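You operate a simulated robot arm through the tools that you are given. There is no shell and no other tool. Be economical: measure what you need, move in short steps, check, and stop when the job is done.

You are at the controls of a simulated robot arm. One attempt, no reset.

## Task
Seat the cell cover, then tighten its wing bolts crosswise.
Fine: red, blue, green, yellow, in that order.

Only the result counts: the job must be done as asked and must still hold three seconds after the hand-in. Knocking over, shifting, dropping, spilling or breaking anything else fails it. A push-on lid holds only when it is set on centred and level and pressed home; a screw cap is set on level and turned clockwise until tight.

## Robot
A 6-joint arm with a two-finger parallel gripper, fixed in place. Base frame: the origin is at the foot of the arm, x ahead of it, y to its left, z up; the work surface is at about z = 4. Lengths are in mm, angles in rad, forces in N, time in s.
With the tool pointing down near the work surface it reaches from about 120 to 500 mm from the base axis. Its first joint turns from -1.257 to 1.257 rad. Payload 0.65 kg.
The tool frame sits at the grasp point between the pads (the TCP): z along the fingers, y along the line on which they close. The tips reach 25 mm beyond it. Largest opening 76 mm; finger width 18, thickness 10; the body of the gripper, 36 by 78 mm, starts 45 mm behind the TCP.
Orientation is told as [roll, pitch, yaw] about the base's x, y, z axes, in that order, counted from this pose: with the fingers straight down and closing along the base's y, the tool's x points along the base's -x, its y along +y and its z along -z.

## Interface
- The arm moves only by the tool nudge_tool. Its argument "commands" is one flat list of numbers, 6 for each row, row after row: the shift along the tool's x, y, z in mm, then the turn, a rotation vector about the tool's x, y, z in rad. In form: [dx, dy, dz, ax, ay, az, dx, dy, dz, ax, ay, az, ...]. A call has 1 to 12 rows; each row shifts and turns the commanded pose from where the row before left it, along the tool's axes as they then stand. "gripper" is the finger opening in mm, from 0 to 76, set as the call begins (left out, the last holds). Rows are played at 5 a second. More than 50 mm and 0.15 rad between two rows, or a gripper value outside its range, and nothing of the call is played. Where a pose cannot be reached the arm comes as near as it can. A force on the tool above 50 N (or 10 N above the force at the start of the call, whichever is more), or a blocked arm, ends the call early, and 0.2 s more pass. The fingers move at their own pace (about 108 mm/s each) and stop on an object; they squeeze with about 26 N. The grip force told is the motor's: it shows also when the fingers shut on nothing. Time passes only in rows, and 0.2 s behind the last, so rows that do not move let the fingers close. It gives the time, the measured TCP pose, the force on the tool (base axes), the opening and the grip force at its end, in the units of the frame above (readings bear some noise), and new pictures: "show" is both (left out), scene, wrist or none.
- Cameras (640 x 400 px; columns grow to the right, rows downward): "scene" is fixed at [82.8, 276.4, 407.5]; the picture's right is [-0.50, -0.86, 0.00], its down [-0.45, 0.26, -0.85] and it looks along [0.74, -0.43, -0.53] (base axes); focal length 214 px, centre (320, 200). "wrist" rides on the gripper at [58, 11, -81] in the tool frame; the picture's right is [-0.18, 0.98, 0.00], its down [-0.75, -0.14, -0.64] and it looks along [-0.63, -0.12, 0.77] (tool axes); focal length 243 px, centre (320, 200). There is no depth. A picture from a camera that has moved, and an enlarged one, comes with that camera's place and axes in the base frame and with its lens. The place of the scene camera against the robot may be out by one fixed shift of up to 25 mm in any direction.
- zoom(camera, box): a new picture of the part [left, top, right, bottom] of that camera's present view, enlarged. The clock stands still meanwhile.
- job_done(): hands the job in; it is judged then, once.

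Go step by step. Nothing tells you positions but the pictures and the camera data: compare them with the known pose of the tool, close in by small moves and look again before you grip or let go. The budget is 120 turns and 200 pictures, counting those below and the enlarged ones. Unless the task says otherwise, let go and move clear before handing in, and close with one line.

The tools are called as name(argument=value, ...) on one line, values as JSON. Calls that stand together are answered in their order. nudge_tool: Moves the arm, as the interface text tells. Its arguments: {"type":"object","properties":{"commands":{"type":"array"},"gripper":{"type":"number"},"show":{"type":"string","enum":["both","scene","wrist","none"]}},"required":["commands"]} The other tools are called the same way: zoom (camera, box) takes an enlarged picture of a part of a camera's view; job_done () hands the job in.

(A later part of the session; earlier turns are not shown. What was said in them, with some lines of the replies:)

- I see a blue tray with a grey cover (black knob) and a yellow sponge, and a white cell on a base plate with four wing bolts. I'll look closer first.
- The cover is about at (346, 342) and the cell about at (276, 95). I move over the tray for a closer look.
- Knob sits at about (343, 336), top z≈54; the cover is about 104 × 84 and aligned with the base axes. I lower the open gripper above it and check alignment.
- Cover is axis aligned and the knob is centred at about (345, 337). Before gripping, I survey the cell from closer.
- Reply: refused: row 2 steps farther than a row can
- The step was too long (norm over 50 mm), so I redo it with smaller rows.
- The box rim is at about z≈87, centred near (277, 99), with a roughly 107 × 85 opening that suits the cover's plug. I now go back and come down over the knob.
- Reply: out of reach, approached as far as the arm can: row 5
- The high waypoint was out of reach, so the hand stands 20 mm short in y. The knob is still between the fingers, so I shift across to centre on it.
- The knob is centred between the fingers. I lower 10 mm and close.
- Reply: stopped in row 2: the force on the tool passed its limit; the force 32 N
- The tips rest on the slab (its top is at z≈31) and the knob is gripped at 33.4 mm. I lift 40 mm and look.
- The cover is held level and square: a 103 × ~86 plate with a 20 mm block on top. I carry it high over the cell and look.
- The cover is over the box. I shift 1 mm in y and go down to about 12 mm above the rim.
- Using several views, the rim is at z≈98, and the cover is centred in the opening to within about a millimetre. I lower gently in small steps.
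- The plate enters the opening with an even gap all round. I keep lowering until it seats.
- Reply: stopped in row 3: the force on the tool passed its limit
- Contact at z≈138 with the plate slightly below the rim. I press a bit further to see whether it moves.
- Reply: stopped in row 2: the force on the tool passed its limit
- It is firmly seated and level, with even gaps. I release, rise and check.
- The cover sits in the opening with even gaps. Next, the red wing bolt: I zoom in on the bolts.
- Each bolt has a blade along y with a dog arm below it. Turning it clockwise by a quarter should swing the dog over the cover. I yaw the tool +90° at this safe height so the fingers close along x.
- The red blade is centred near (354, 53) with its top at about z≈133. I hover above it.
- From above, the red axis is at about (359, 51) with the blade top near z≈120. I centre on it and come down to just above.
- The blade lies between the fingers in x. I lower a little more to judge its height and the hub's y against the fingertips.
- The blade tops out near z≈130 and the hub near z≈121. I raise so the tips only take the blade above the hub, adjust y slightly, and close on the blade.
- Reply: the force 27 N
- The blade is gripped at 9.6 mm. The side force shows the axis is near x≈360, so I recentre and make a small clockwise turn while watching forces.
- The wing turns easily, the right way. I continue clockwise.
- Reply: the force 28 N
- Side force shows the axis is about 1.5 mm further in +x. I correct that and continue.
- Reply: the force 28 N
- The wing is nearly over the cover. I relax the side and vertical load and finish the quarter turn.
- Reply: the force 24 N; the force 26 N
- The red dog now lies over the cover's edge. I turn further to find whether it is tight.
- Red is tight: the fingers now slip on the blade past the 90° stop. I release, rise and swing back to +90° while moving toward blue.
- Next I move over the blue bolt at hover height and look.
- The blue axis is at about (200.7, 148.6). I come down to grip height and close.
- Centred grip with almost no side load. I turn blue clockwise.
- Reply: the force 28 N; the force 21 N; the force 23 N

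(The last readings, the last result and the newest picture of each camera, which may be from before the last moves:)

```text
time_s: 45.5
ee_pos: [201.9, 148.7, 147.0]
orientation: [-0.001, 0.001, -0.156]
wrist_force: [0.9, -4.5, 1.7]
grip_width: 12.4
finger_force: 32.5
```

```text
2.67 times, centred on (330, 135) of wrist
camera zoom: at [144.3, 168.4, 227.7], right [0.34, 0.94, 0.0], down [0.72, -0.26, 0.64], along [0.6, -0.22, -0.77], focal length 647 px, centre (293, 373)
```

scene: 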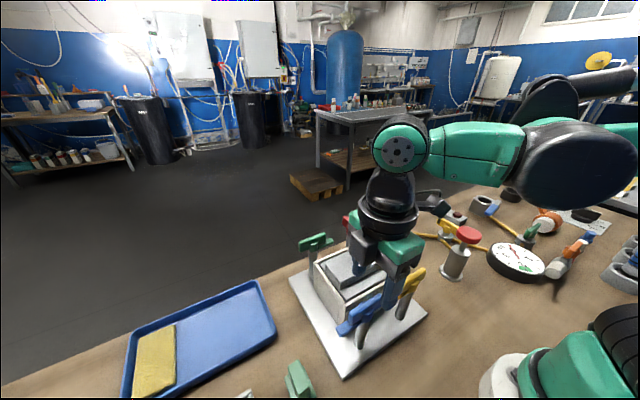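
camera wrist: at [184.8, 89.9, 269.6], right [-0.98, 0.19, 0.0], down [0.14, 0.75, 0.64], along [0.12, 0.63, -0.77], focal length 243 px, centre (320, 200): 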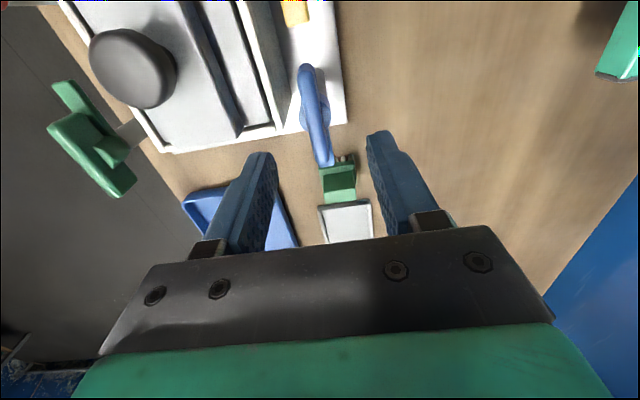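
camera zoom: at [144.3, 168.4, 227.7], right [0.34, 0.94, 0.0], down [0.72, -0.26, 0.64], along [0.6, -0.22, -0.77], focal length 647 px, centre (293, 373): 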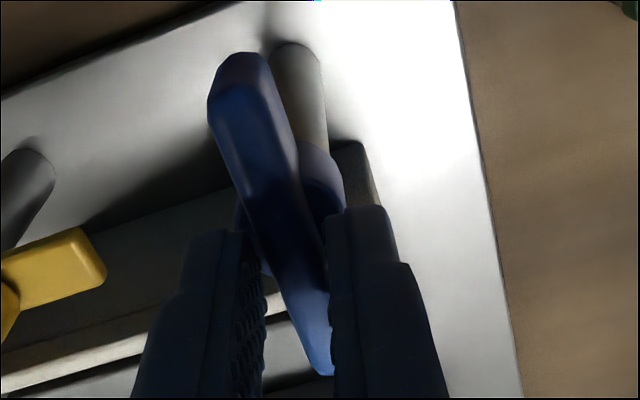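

Blue is tight, with the same slip at 90° as red. I release, rise, and go to green.

nudge_tool(commands=[0, 0, 0, 0, 0, 0, 0, 0, 0, 0, 0, 0, 0, 0, -10, 0, 0, 0, 0, 0, -25, 0, 0, 0, 0, 0, -20, 0, 0, 0, 0, 0, 0, 0, 0, 0], gripper=44, show="scene")

nudge_tool(commands=[0, 0, 0, 0, 0, -0.144, 0, 0, 0, 0, 0, -0.144, 0, 0, 0, 0, 0, -0.144, 0, 0, 0, 0, 0, -0.144, 0, 0, 0, 0, 0, -0.144, 0, 0, 0, 0, 0, -0.144, 0, 0, 0, 0, 0, -0.144, 0, 0, 0, 0, 0, -0.144, 0, 0, 0, 0, 0, -0.144, 0, 0, 0, 0, 0, -0.144, 0, 0, 0, 0, 0, -0.144, 0, 0, 0, 0, 0, -0.144], show="none")

nudge_tool(commands=[0, -38, 0, 0, 0, 0, 0, -38, 0, 0, 0, 0, 0, -38, 0, 0, 0, 0, 0, -38, 0, 0, 0, 0, 0, 0, 13, 0, 0, 0, 0, 0, 0, 0, 0, 0])

zoom(camera="wrist", box=[220, 40, 420, 210])

```text
time_s: 47.0
ee_pos: [201.0, 147.3, 201.8]
orientation: [-0.001, 0.004, -0.158]
wrist_force: [0.4, 0.2, -0.2]
grip_width: 43.6
finger_force: 0.0
```

scene: 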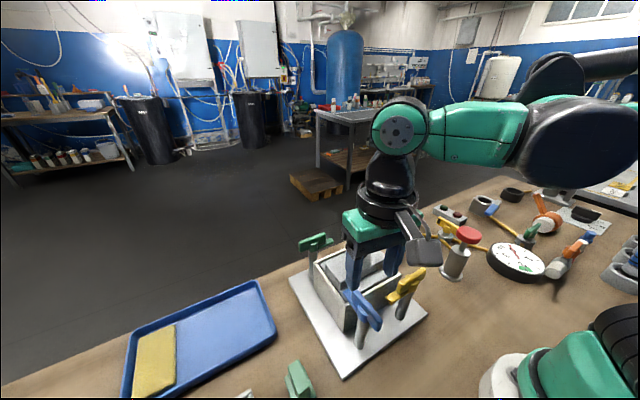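

```text
time_s: 49.5
ee_pos: [202.5, 147.4, 202.4]
orientation: [0.004, 0.002, 1.575]
wrist_force: [-0.3, 0.1, 0.0]
grip_width: 44.0
finger_force: 0.0
```

```text
time_s: 51.0
ee_pos: [354.4, 148.6, 187.6]
orientation: [0.003, 0.003, 1.574]
wrist_force: [0.2, 0.6, 0.0]
grip_width: 44.1
finger_force: 0.1
camera wrist: at [342.2, 90.1, 268.7], right [-0.98, 0.18, 0.0], down [0.14, 0.75, 0.64], along [0.12, 0.63, -0.77], focal length 243 px, centre (320, 200)
```

scene: 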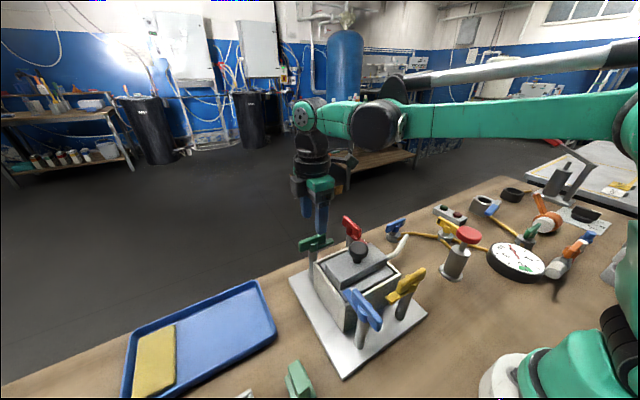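
wrist: 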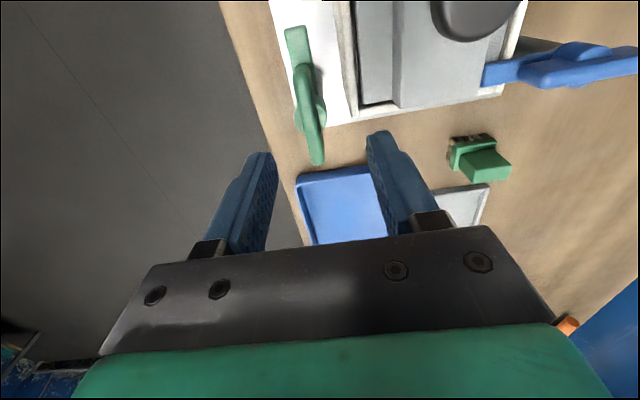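

```text
2.35 times, centred on (320, 125) of wrist
camera zoom: at [342.2, 90.1, 268.7], right [-0.98, 0.18, 0.0], down [0.14, 0.75, 0.64], along [0.12, 0.63, -0.77], focal length 571 px, centre (320, 376)
```

zoom: 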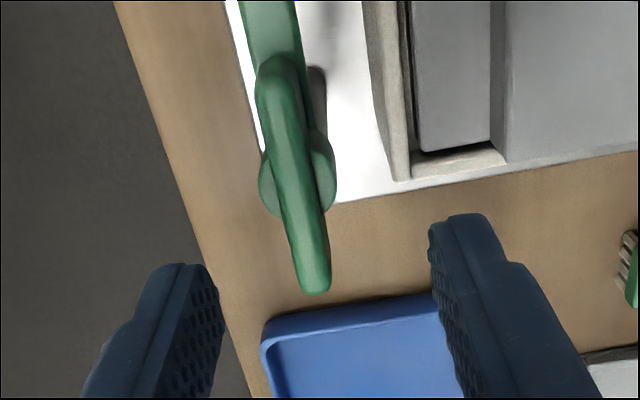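

The green axis is at about (360.3, 149). I come down, then grip.

nudge_tool(commands=[-0.4, -5.9, 13, 0, 0, 0, 0, 0, 14, 0, 0, 0, 0, 0, 14, 0, 0, 0, 0, 0, 0, 0, 0, 0], gripper=36, show="none")

zoom(camera="wrist", box=[240, 60, 420, 210])

nudge_tool(commands=[0, 0, 0, 0, 0, 0, 0, 0, 0, 0, 0, 0, 0, 0, 0, 0, 0, 0], gripper=0, show="none")

zoom(camera="wrist", box=[240, 60, 420, 210])

```text
time_s: 52.0
ee_pos: [358.5, 148.6, 146.0]
orientation: [0.004, 0.002, 1.573]
wrist_force: [0.4, 0.2, -0.3]
grip_width: 36.0
finger_force: 0.1
```

```text
2.67 times, centred on (330, 135) of wrist
camera zoom: at [347.5, 90.3, 227.9], right [-0.98, 0.18, 0.0], down [0.14, 0.75, 0.64], along [0.12, 0.63, -0.77], focal length 647 px, centre (293, 373)
```

zoom: 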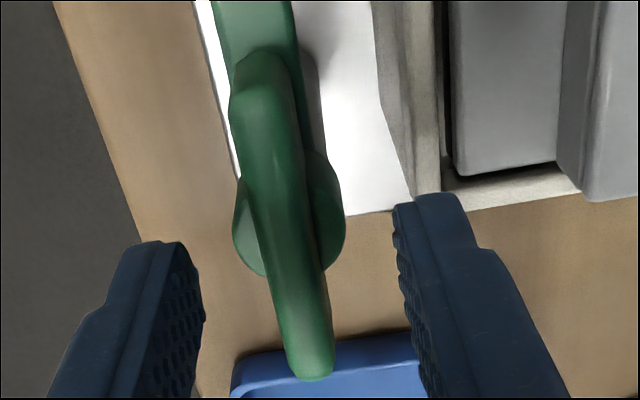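

```text
time_s: 52.8
ee_pos: [359.3, 148.4, 146.8]
orientation: [0.001, -0.002, 1.572]
wrist_force: [21.1, 3.6, -8.3]
grip_width: 9.8
finger_force: 31.6
```

```text
2.67 times, centred on (330, 135) of wrist
camera zoom: at [347.9, 90.3, 227.9], right [-0.98, 0.18, 0.0], down [0.14, 0.75, 0.64], along [0.12, 0.63, -0.77], focal length 647 px, centre (293, 373)
```

zoom: 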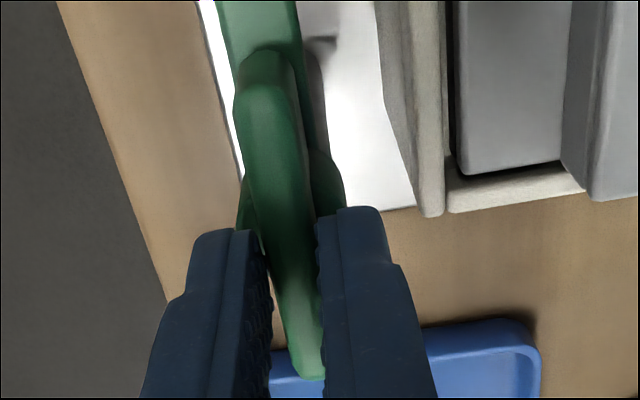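

Gripped; I correct x by about 1.3 mm and turn green clockwise.

nudge_tool(commands=[0, -1.3, 0, 0, 0, 0, 0, 0, 0, 0, 0, 0.1, 0, 0, 0, 0, 0, 0.1, 0, 0, 0, 0, 0, 0.1, 0, 0, 0, 0, 0, 0.1, 0, 0, 0, 0, 0, 0.1, 0, 0, 0, 0, 0, 0], show="none")

zoom(camera="wrist", box=[240, 60, 420, 210])

```text
time_s: 54.4
ee_pos: [360.5, 148.7, 146.2]
orientation: [0.002, 0.005, 1.071]
wrist_force: [6.0, -6.2, -11.7]
grip_width: 9.8
finger_force: 31.2
```

```text
2.67 times, centred on (330, 135) of wrist
camera zoom: at [321.8, 102.9, 228.2], right [-0.77, 0.63, 0.0], down [0.49, 0.59, 0.64], along [0.41, 0.5, -0.77], focal length 647 px, centre (293, 373)
```

zoom: 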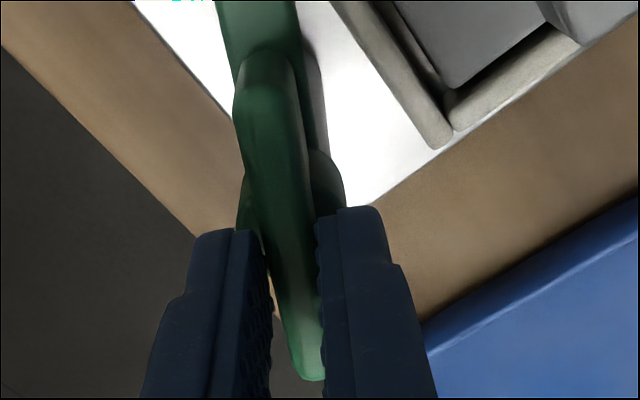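

Low forces, so I continue in two more stages.

nudge_tool(commands=[0.3, -0.3, 0.3, 0, 0, 0, 0, 0, 0, 0, 0, 0.1, 0, 0, 0, 0, 0, 0.1, 0, 0, 0, 0, 0, 0.1, 0, 0, 0, 0, 0, 0.1, 0, 0, 0, 0, 0, 0.1, 0, 0, 0, 0, 0, 0], show="none")

zoom(camera="wrist", box=[240, 60, 420, 210])

```text
time_s: 56.0
ee_pos: [360.1, 149.1, 146.8]
orientation: [0.0, 0.003, 0.569]
wrist_force: [-2.1, -6.4, 24.0]
grip_width: 9.9
finger_force: 31.3
```

```text
2.67 times, centred on (330, 135) of wrist
camera zoom: at [304.6, 126.3, 228.0], right [-0.38, 0.93, 0.0], down [0.71, 0.29, 0.64], along [0.59, 0.24, -0.77], focal length 647 px, centre (293, 373)
```

zoom: 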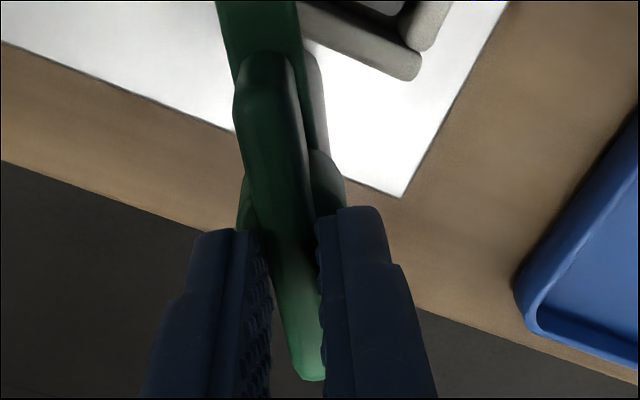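

nudge_tool(commands=[0, 0, -0.8, 0, 0, 0, 0, 0, 0, 0, 0, 0.095, 0, 0, 0, 0, 0, 0.095, 0, 0, 0, 0, 0, 0.095, 0, 0, 0, 0, 0, 0.095, 0, 0, 0, 0, 0, 0.095, 0, 0, 0, 0, 0, 0.094, 0, 0, 0, 0, 0, 0], show="none")

nudge_tool(commands=[0, 0, 0, 0, 0, 0.08, 0, 0, 0, 0, 0, 0.08, 0, 0, 0, 0, 0, 0], show="none")

zoom(camera="wrist", box=[240, 60, 420, 210])

```text
time_s: 57.8
ee_pos: [361.2, 148.0, 147.7]
orientation: [-0.001, 0.004, 0.003]
wrist_force: [0.7, -10.7, -17.9]
grip_width: 9.8
finger_force: 30.8
```

```text
time_s: 58.5
ee_pos: [360.4, 147.7, 147.8]
orientation: [0.0, 0.003, -0.157]
wrist_force: [9.0, -13.0, 10.9]
grip_width: 12.3
finger_force: 32.7
```

```text
2.67 times, centred on (330, 135) of wrist
camera zoom: at [303.8, 168.3, 228.6], right [0.34, 0.94, 0.0], down [0.72, -0.26, 0.64], along [0.6, -0.22, -0.77], focal length 647 px, centre (293, 373)
```

zoom: 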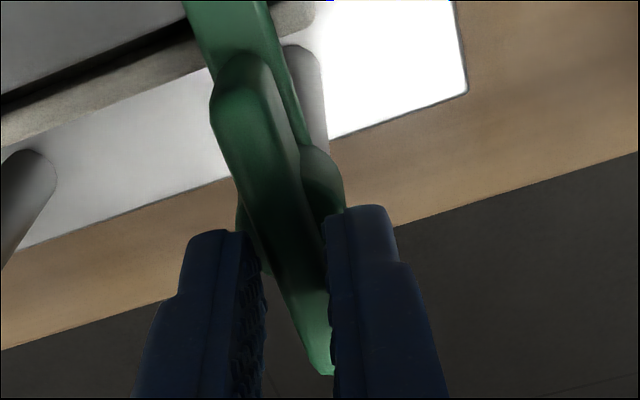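

Green is tight. I release, rise, and go to yellow, expected near (200.5, 52.5).

nudge_tool(commands=[0, 0, 0, 0, 0, 0, 0, 0, 0, 0, 0, 0, 0, 0, -10, 0, 0, 0, 0, 0, -25, 0, 0, 0, 0, 0, -20, 0, 0, 0, 0, 0, 0, 0, 0, 0], gripper=44, show="none")

nudge_tool(commands=[0, 0, 0, 0, 0, -0.144, 0, 0, 0, 0, 0, -0.144, 0, 0, 0, 0, 0, -0.144, 0, 0, 0, 0, 0, -0.144, 0, 0, 0, 0, 0, -0.144, 0, 0, 0, 0, 0, -0.144, 0, 0, 0, 0, 0, -0.144, 0, 0, 0, 0, 0, -0.144, 0, 0, 0, 0, 0, -0.144, 0, 0, 0, 0, 0, -0.144, 0, 0, 0, 0, 0, -0.144, 0, 0, 0, 0, 0, -0.144], show="none")

nudge_tool(commands=[24, 40.6, 0, 0, 0, 0, 24, 40.6, 0, 0, 0, 0, 24, 40.6, 0, 0, 0, 0, 24, 40.6, 0, 0, 0, 0, 0, 0, 13, 0, 0, 0, 0, 0, 0, 0, 0, 0])

zoom(camera="wrist", box=[220, 40, 420, 210])

```text
time_s: 60.0
ee_pos: [360.7, 149.0, 201.2]
orientation: [-0.002, 0.003, -0.157]
wrist_force: [0.1, 0.0, -0.3]
grip_width: 44.0
finger_force: 0.1
```

```text
time_s: 62.5
ee_pos: [361.2, 148.3, 202.9]
orientation: [0.005, 0.002, 1.574]
wrist_force: [-0.1, 0.3, -0.4]
grip_width: 44.0
finger_force: 0.0
```

```text
time_s: 64.0
ee_pos: [198.8, 52.1, 188.8]
orientation: [0.004, 0.002, 1.571]
wrist_force: [0.4, -0.3, -0.5]
grip_width: 43.9
finger_force: 0.2
camera wrist: at [186.7, -6.3, 270.6], right [-0.98, 0.18, 0.0], down [0.14, 0.75, 0.64], along [0.12, 0.63, -0.77], focal length 243 px, centre (320, 200)
```

scene: 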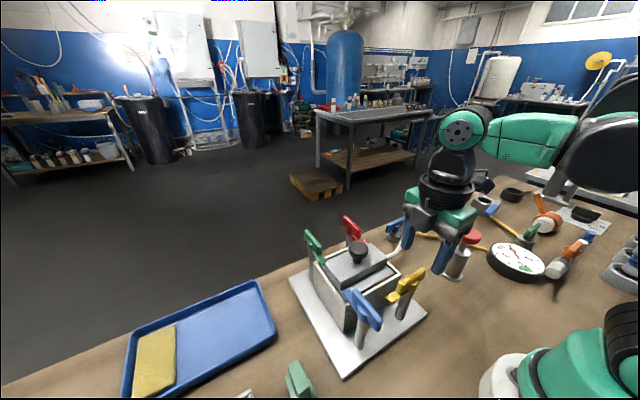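
wrist: 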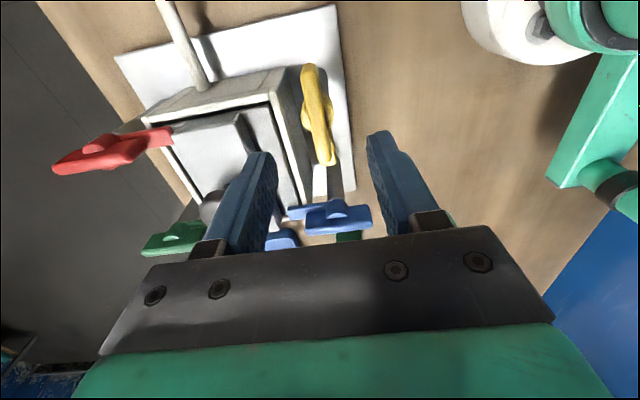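

```text
2.35 times, centred on (320, 125) of wrist
camera zoom: at [186.7, -6.3, 270.6], right [-0.98, 0.18, 0.0], down [0.14, 0.75, 0.64], along [0.12, 0.63, -0.77], focal length 571 px, centre (320, 376)
```

zoom: 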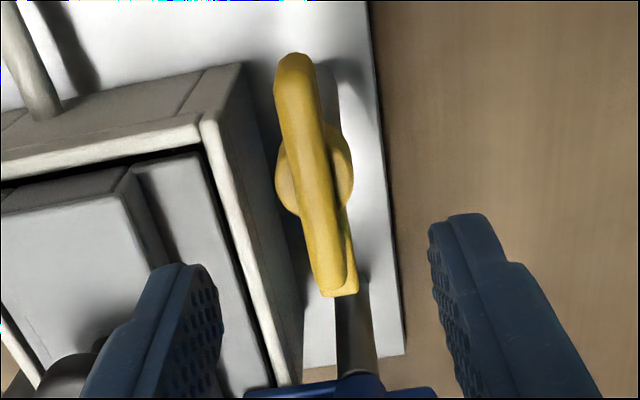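

The yellow axis is at about (200.3, 52.4). I come down and grip.

nudge_tool(commands=[-0.3, -1.7, 14, 0, 0, 0, 0, 0, 14, 0, 0, 0, 0, 0, 14, 0, 0, 0, 0, 0, 0, 0, 0, 0], gripper=36, show="none")

zoom(camera="wrist", box=[240, 60, 420, 210])

nudge_tool(commands=[0, 0, 0, 0, 0, 0, 0, 0, 0, 0, 0, 0, 0, 0, 0, 0, 0, 0], gripper=0, show="none")

zoom(camera="wrist", box=[240, 60, 420, 210])

```text
time_s: 65.0
ee_pos: [198.6, 52.9, 148.3]
orientation: [0.005, 0.002, 1.571]
wrist_force: [-0.1, -0.5, 0.1]
grip_width: 36.0
finger_force: 0.0
```

```text
2.67 times, centred on (330, 135) of wrist
camera zoom: at [187.8, -5.7, 229.0], right [-0.98, 0.18, 0.0], down [0.14, 0.75, 0.64], along [0.12, 0.63, -0.77], focal length 647 px, centre (293, 373)
```

zoom: 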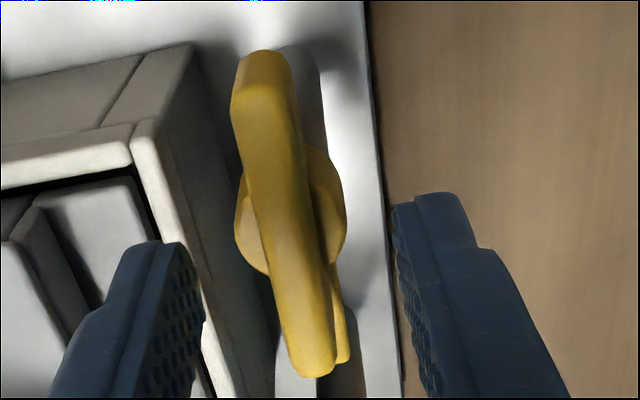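

```text
time_s: 65.8
ee_pos: [201.3, 52.7, 147.8]
orientation: [0.002, 0.0, 1.57]
wrist_force: [13.5, 2.4, -13.8]
grip_width: 9.9
finger_force: 31.2
```

```text
2.67 times, centred on (330, 135) of wrist
camera zoom: at [188.0, -5.7, 229.0], right [-0.98, 0.18, 0.0], down [0.14, 0.75, 0.64], along [0.12, 0.63, -0.77], focal length 647 px, centre (293, 373)
```

zoom: 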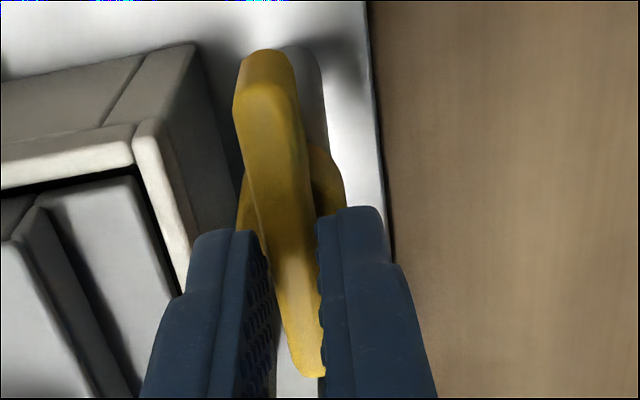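

Gripped; I apply a 0.9 mm correction in x, lower slightly, and turn yellow clockwise.

nudge_tool(commands=[0, -0.9, 0.6, 0, 0, 0, 0, 0, 0, 0, 0, 0.1, 0, 0, 0, 0, 0, 0.1, 0, 0, 0, 0, 0, 0.1, 0, 0, 0, 0, 0, 0.1, 0, 0, 0, 0, 0, 0.1, 0, 0, 0, 0, 0, 0], show="none")

nudge_tool(commands=[0, 0, 0, 0, 0, 0.1, 0, 0, 0, 0, 0, 0.1, 0, 0, 0, 0, 0, 0.1, 0, 0, 0, 0, 0, 0], show="none")

zoom(camera="wrist", box=[240, 60, 420, 210])

```text
time_s: 67.3
ee_pos: [199.7, 52.8, 149.1]
orientation: [0.004, 0.002, 1.07]
wrist_force: [-20.9, -5.3, 15.9]
grip_width: 9.8
finger_force: 30.9
```

```text
time_s: 68.3
ee_pos: [200.3, 52.2, 146.3]
orientation: [0.001, 0.004, 0.77]
wrist_force: [-13.1, -11.7, -15.4]
grip_width: 10.1
finger_force: 30.8
```

```text
2.67 times, centred on (330, 135) of wrist
camera zoom: at [150.0, 20.0, 228.4], right [-0.55, 0.83, 0.0], down [0.64, 0.42, 0.64], along [0.53, 0.35, -0.77], focal length 647 px, centre (293, 373)
```

zoom: 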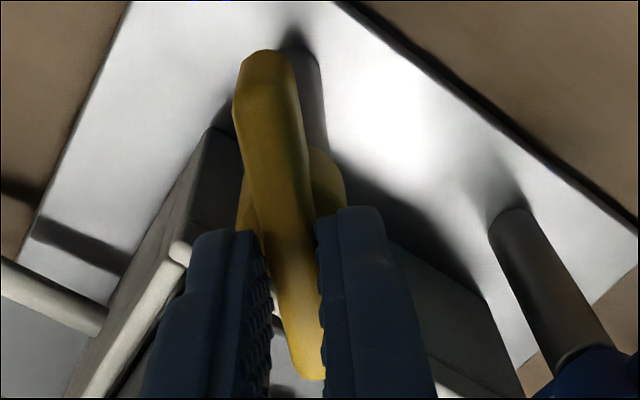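

nudge_tool(commands=[1.1, 0.3, 0, 0, 0, 0, 0, 0, 0, 0, 0, 0.096, 0, 0, 0, 0, 0, 0.096, 0, 0, 0, 0, 0, 0.096, 0, 0, 0, 0, 0, 0.096, 0, 0, 0, 0, 0, 0.096, 0, 0, 0, 0, 0, 0.096, 0, 0, 0, 0, 0, 0.096, 0, 0, 0, 0, 0, 0.096, 0, 0, 0, 0, 0, 0], show="none")

nudge_tool(commands=[0, 0, 0, 0, 0, 0.08, 0, 0, 0, 0, 0, 0.08, 0, 0, 0, 0, 0, 0], show="none")

zoom(camera="wrist", box=[240, 60, 420, 210])

```text
time_s: 70.5
ee_pos: [200.3, 51.9, 147.8]
orientation: [0.001, 0.001, 0.003]
wrist_force: [17.2, -2.0, 17.5]
grip_width: 10.0
finger_force: 31.6
```

```text
time_s: 71.3
ee_pos: [199.2, 52.0, 147.2]
orientation: [-0.002, 0.005, -0.157]
wrist_force: [-4.0, 0.8, 8.8]
grip_width: 12.7
finger_force: 32.6
```

```text
2.67 times, centred on (330, 135) of wrist
camera zoom: at [142.5, 72.2, 228.3], right [0.34, 0.94, 0.0], down [0.72, -0.26, 0.64], along [0.6, -0.22, -0.77], focal length 647 px, centre (293, 373)
```

zoom: 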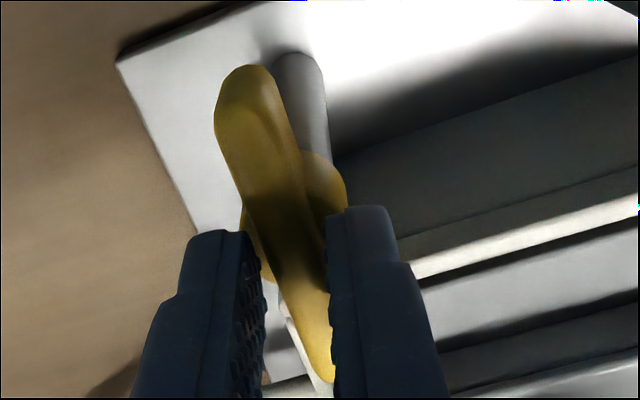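

Yellow is tight as well. I release, rise clear and inspect the result.

nudge_tool(commands=[0, 0, 0, 0, 0, 0, 0, 0, 0, 0, 0, 0, 0, 0, -10, 0, 0, 0, 0, 0, -25, 0, 0, 0, 0, 0, -45, 0, 0, 0, 0, 0, -45, 0, 0, 0, 0, 0, 0, 0, 0, 0], gripper=50)

zoom(camera="scene", box=[290, 210, 430, 350])

zoom(camera="wrist", box=[200, 0, 460, 200])

```text
time_s: 73.0
ee_pos: [200.0, 51.4, 274.4]
orientation: [-0.001, 0.004, -0.156]
wrist_force: [0.2, 0.0, -0.5]
grip_width: 49.9
finger_force: 0.0
camera wrist: at [143.1, 71.8, 354.9], right [0.34, 0.94, 0.0], down [0.72, -0.26, 0.64], along [0.6, -0.22, -0.77], focal length 243 px, centre (320, 200)
```

scene: 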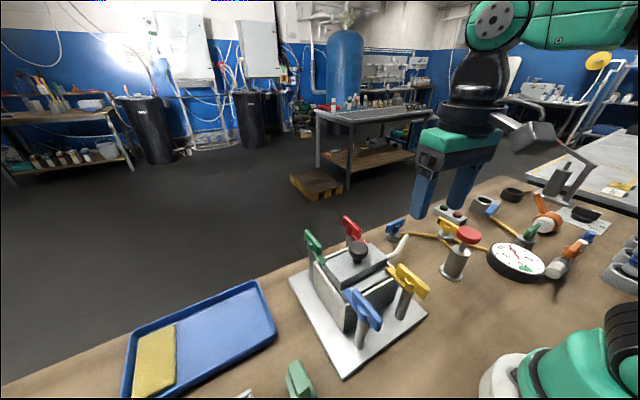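
wrist: 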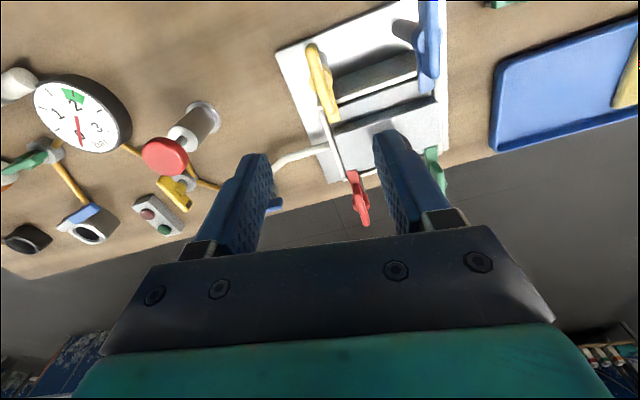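

```text
2.86 times, centred on (360, 280) of scene
camera zoom: at [82.8, 276.4, 407.5], right [-0.5, -0.86, 0.0], down [-0.45, 0.26, -0.85], along [0.74, -0.43, -0.53], focal length 613 px, centre (206, -29)
```

zoom: 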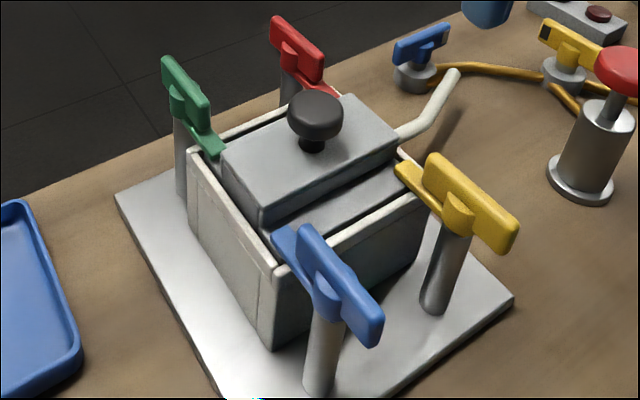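

```text
2.00 times, centred on (330, 100) of wrist
camera zoom: at [143.1, 71.8, 354.9], right [0.34, 0.94, 0.0], down [0.72, -0.26, 0.64], along [0.6, -0.22, -0.77], focal length 485 px, centre (300, 400)
```

zoom: 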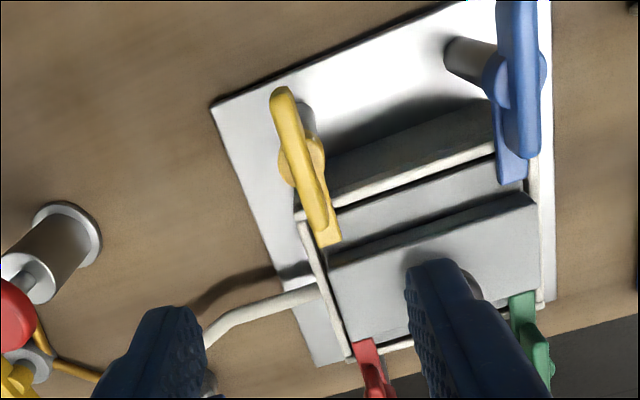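

All four dogs lie over the cover, which sits level in the box, and nothing else has moved. The hand is clear, so I hand in.

job_done()

```text
The job is handed in.
```

The cell cover is seated level and centred, and its wing bolts were tightened to their quarter-turn stops in the order red, blue, green, yellow.
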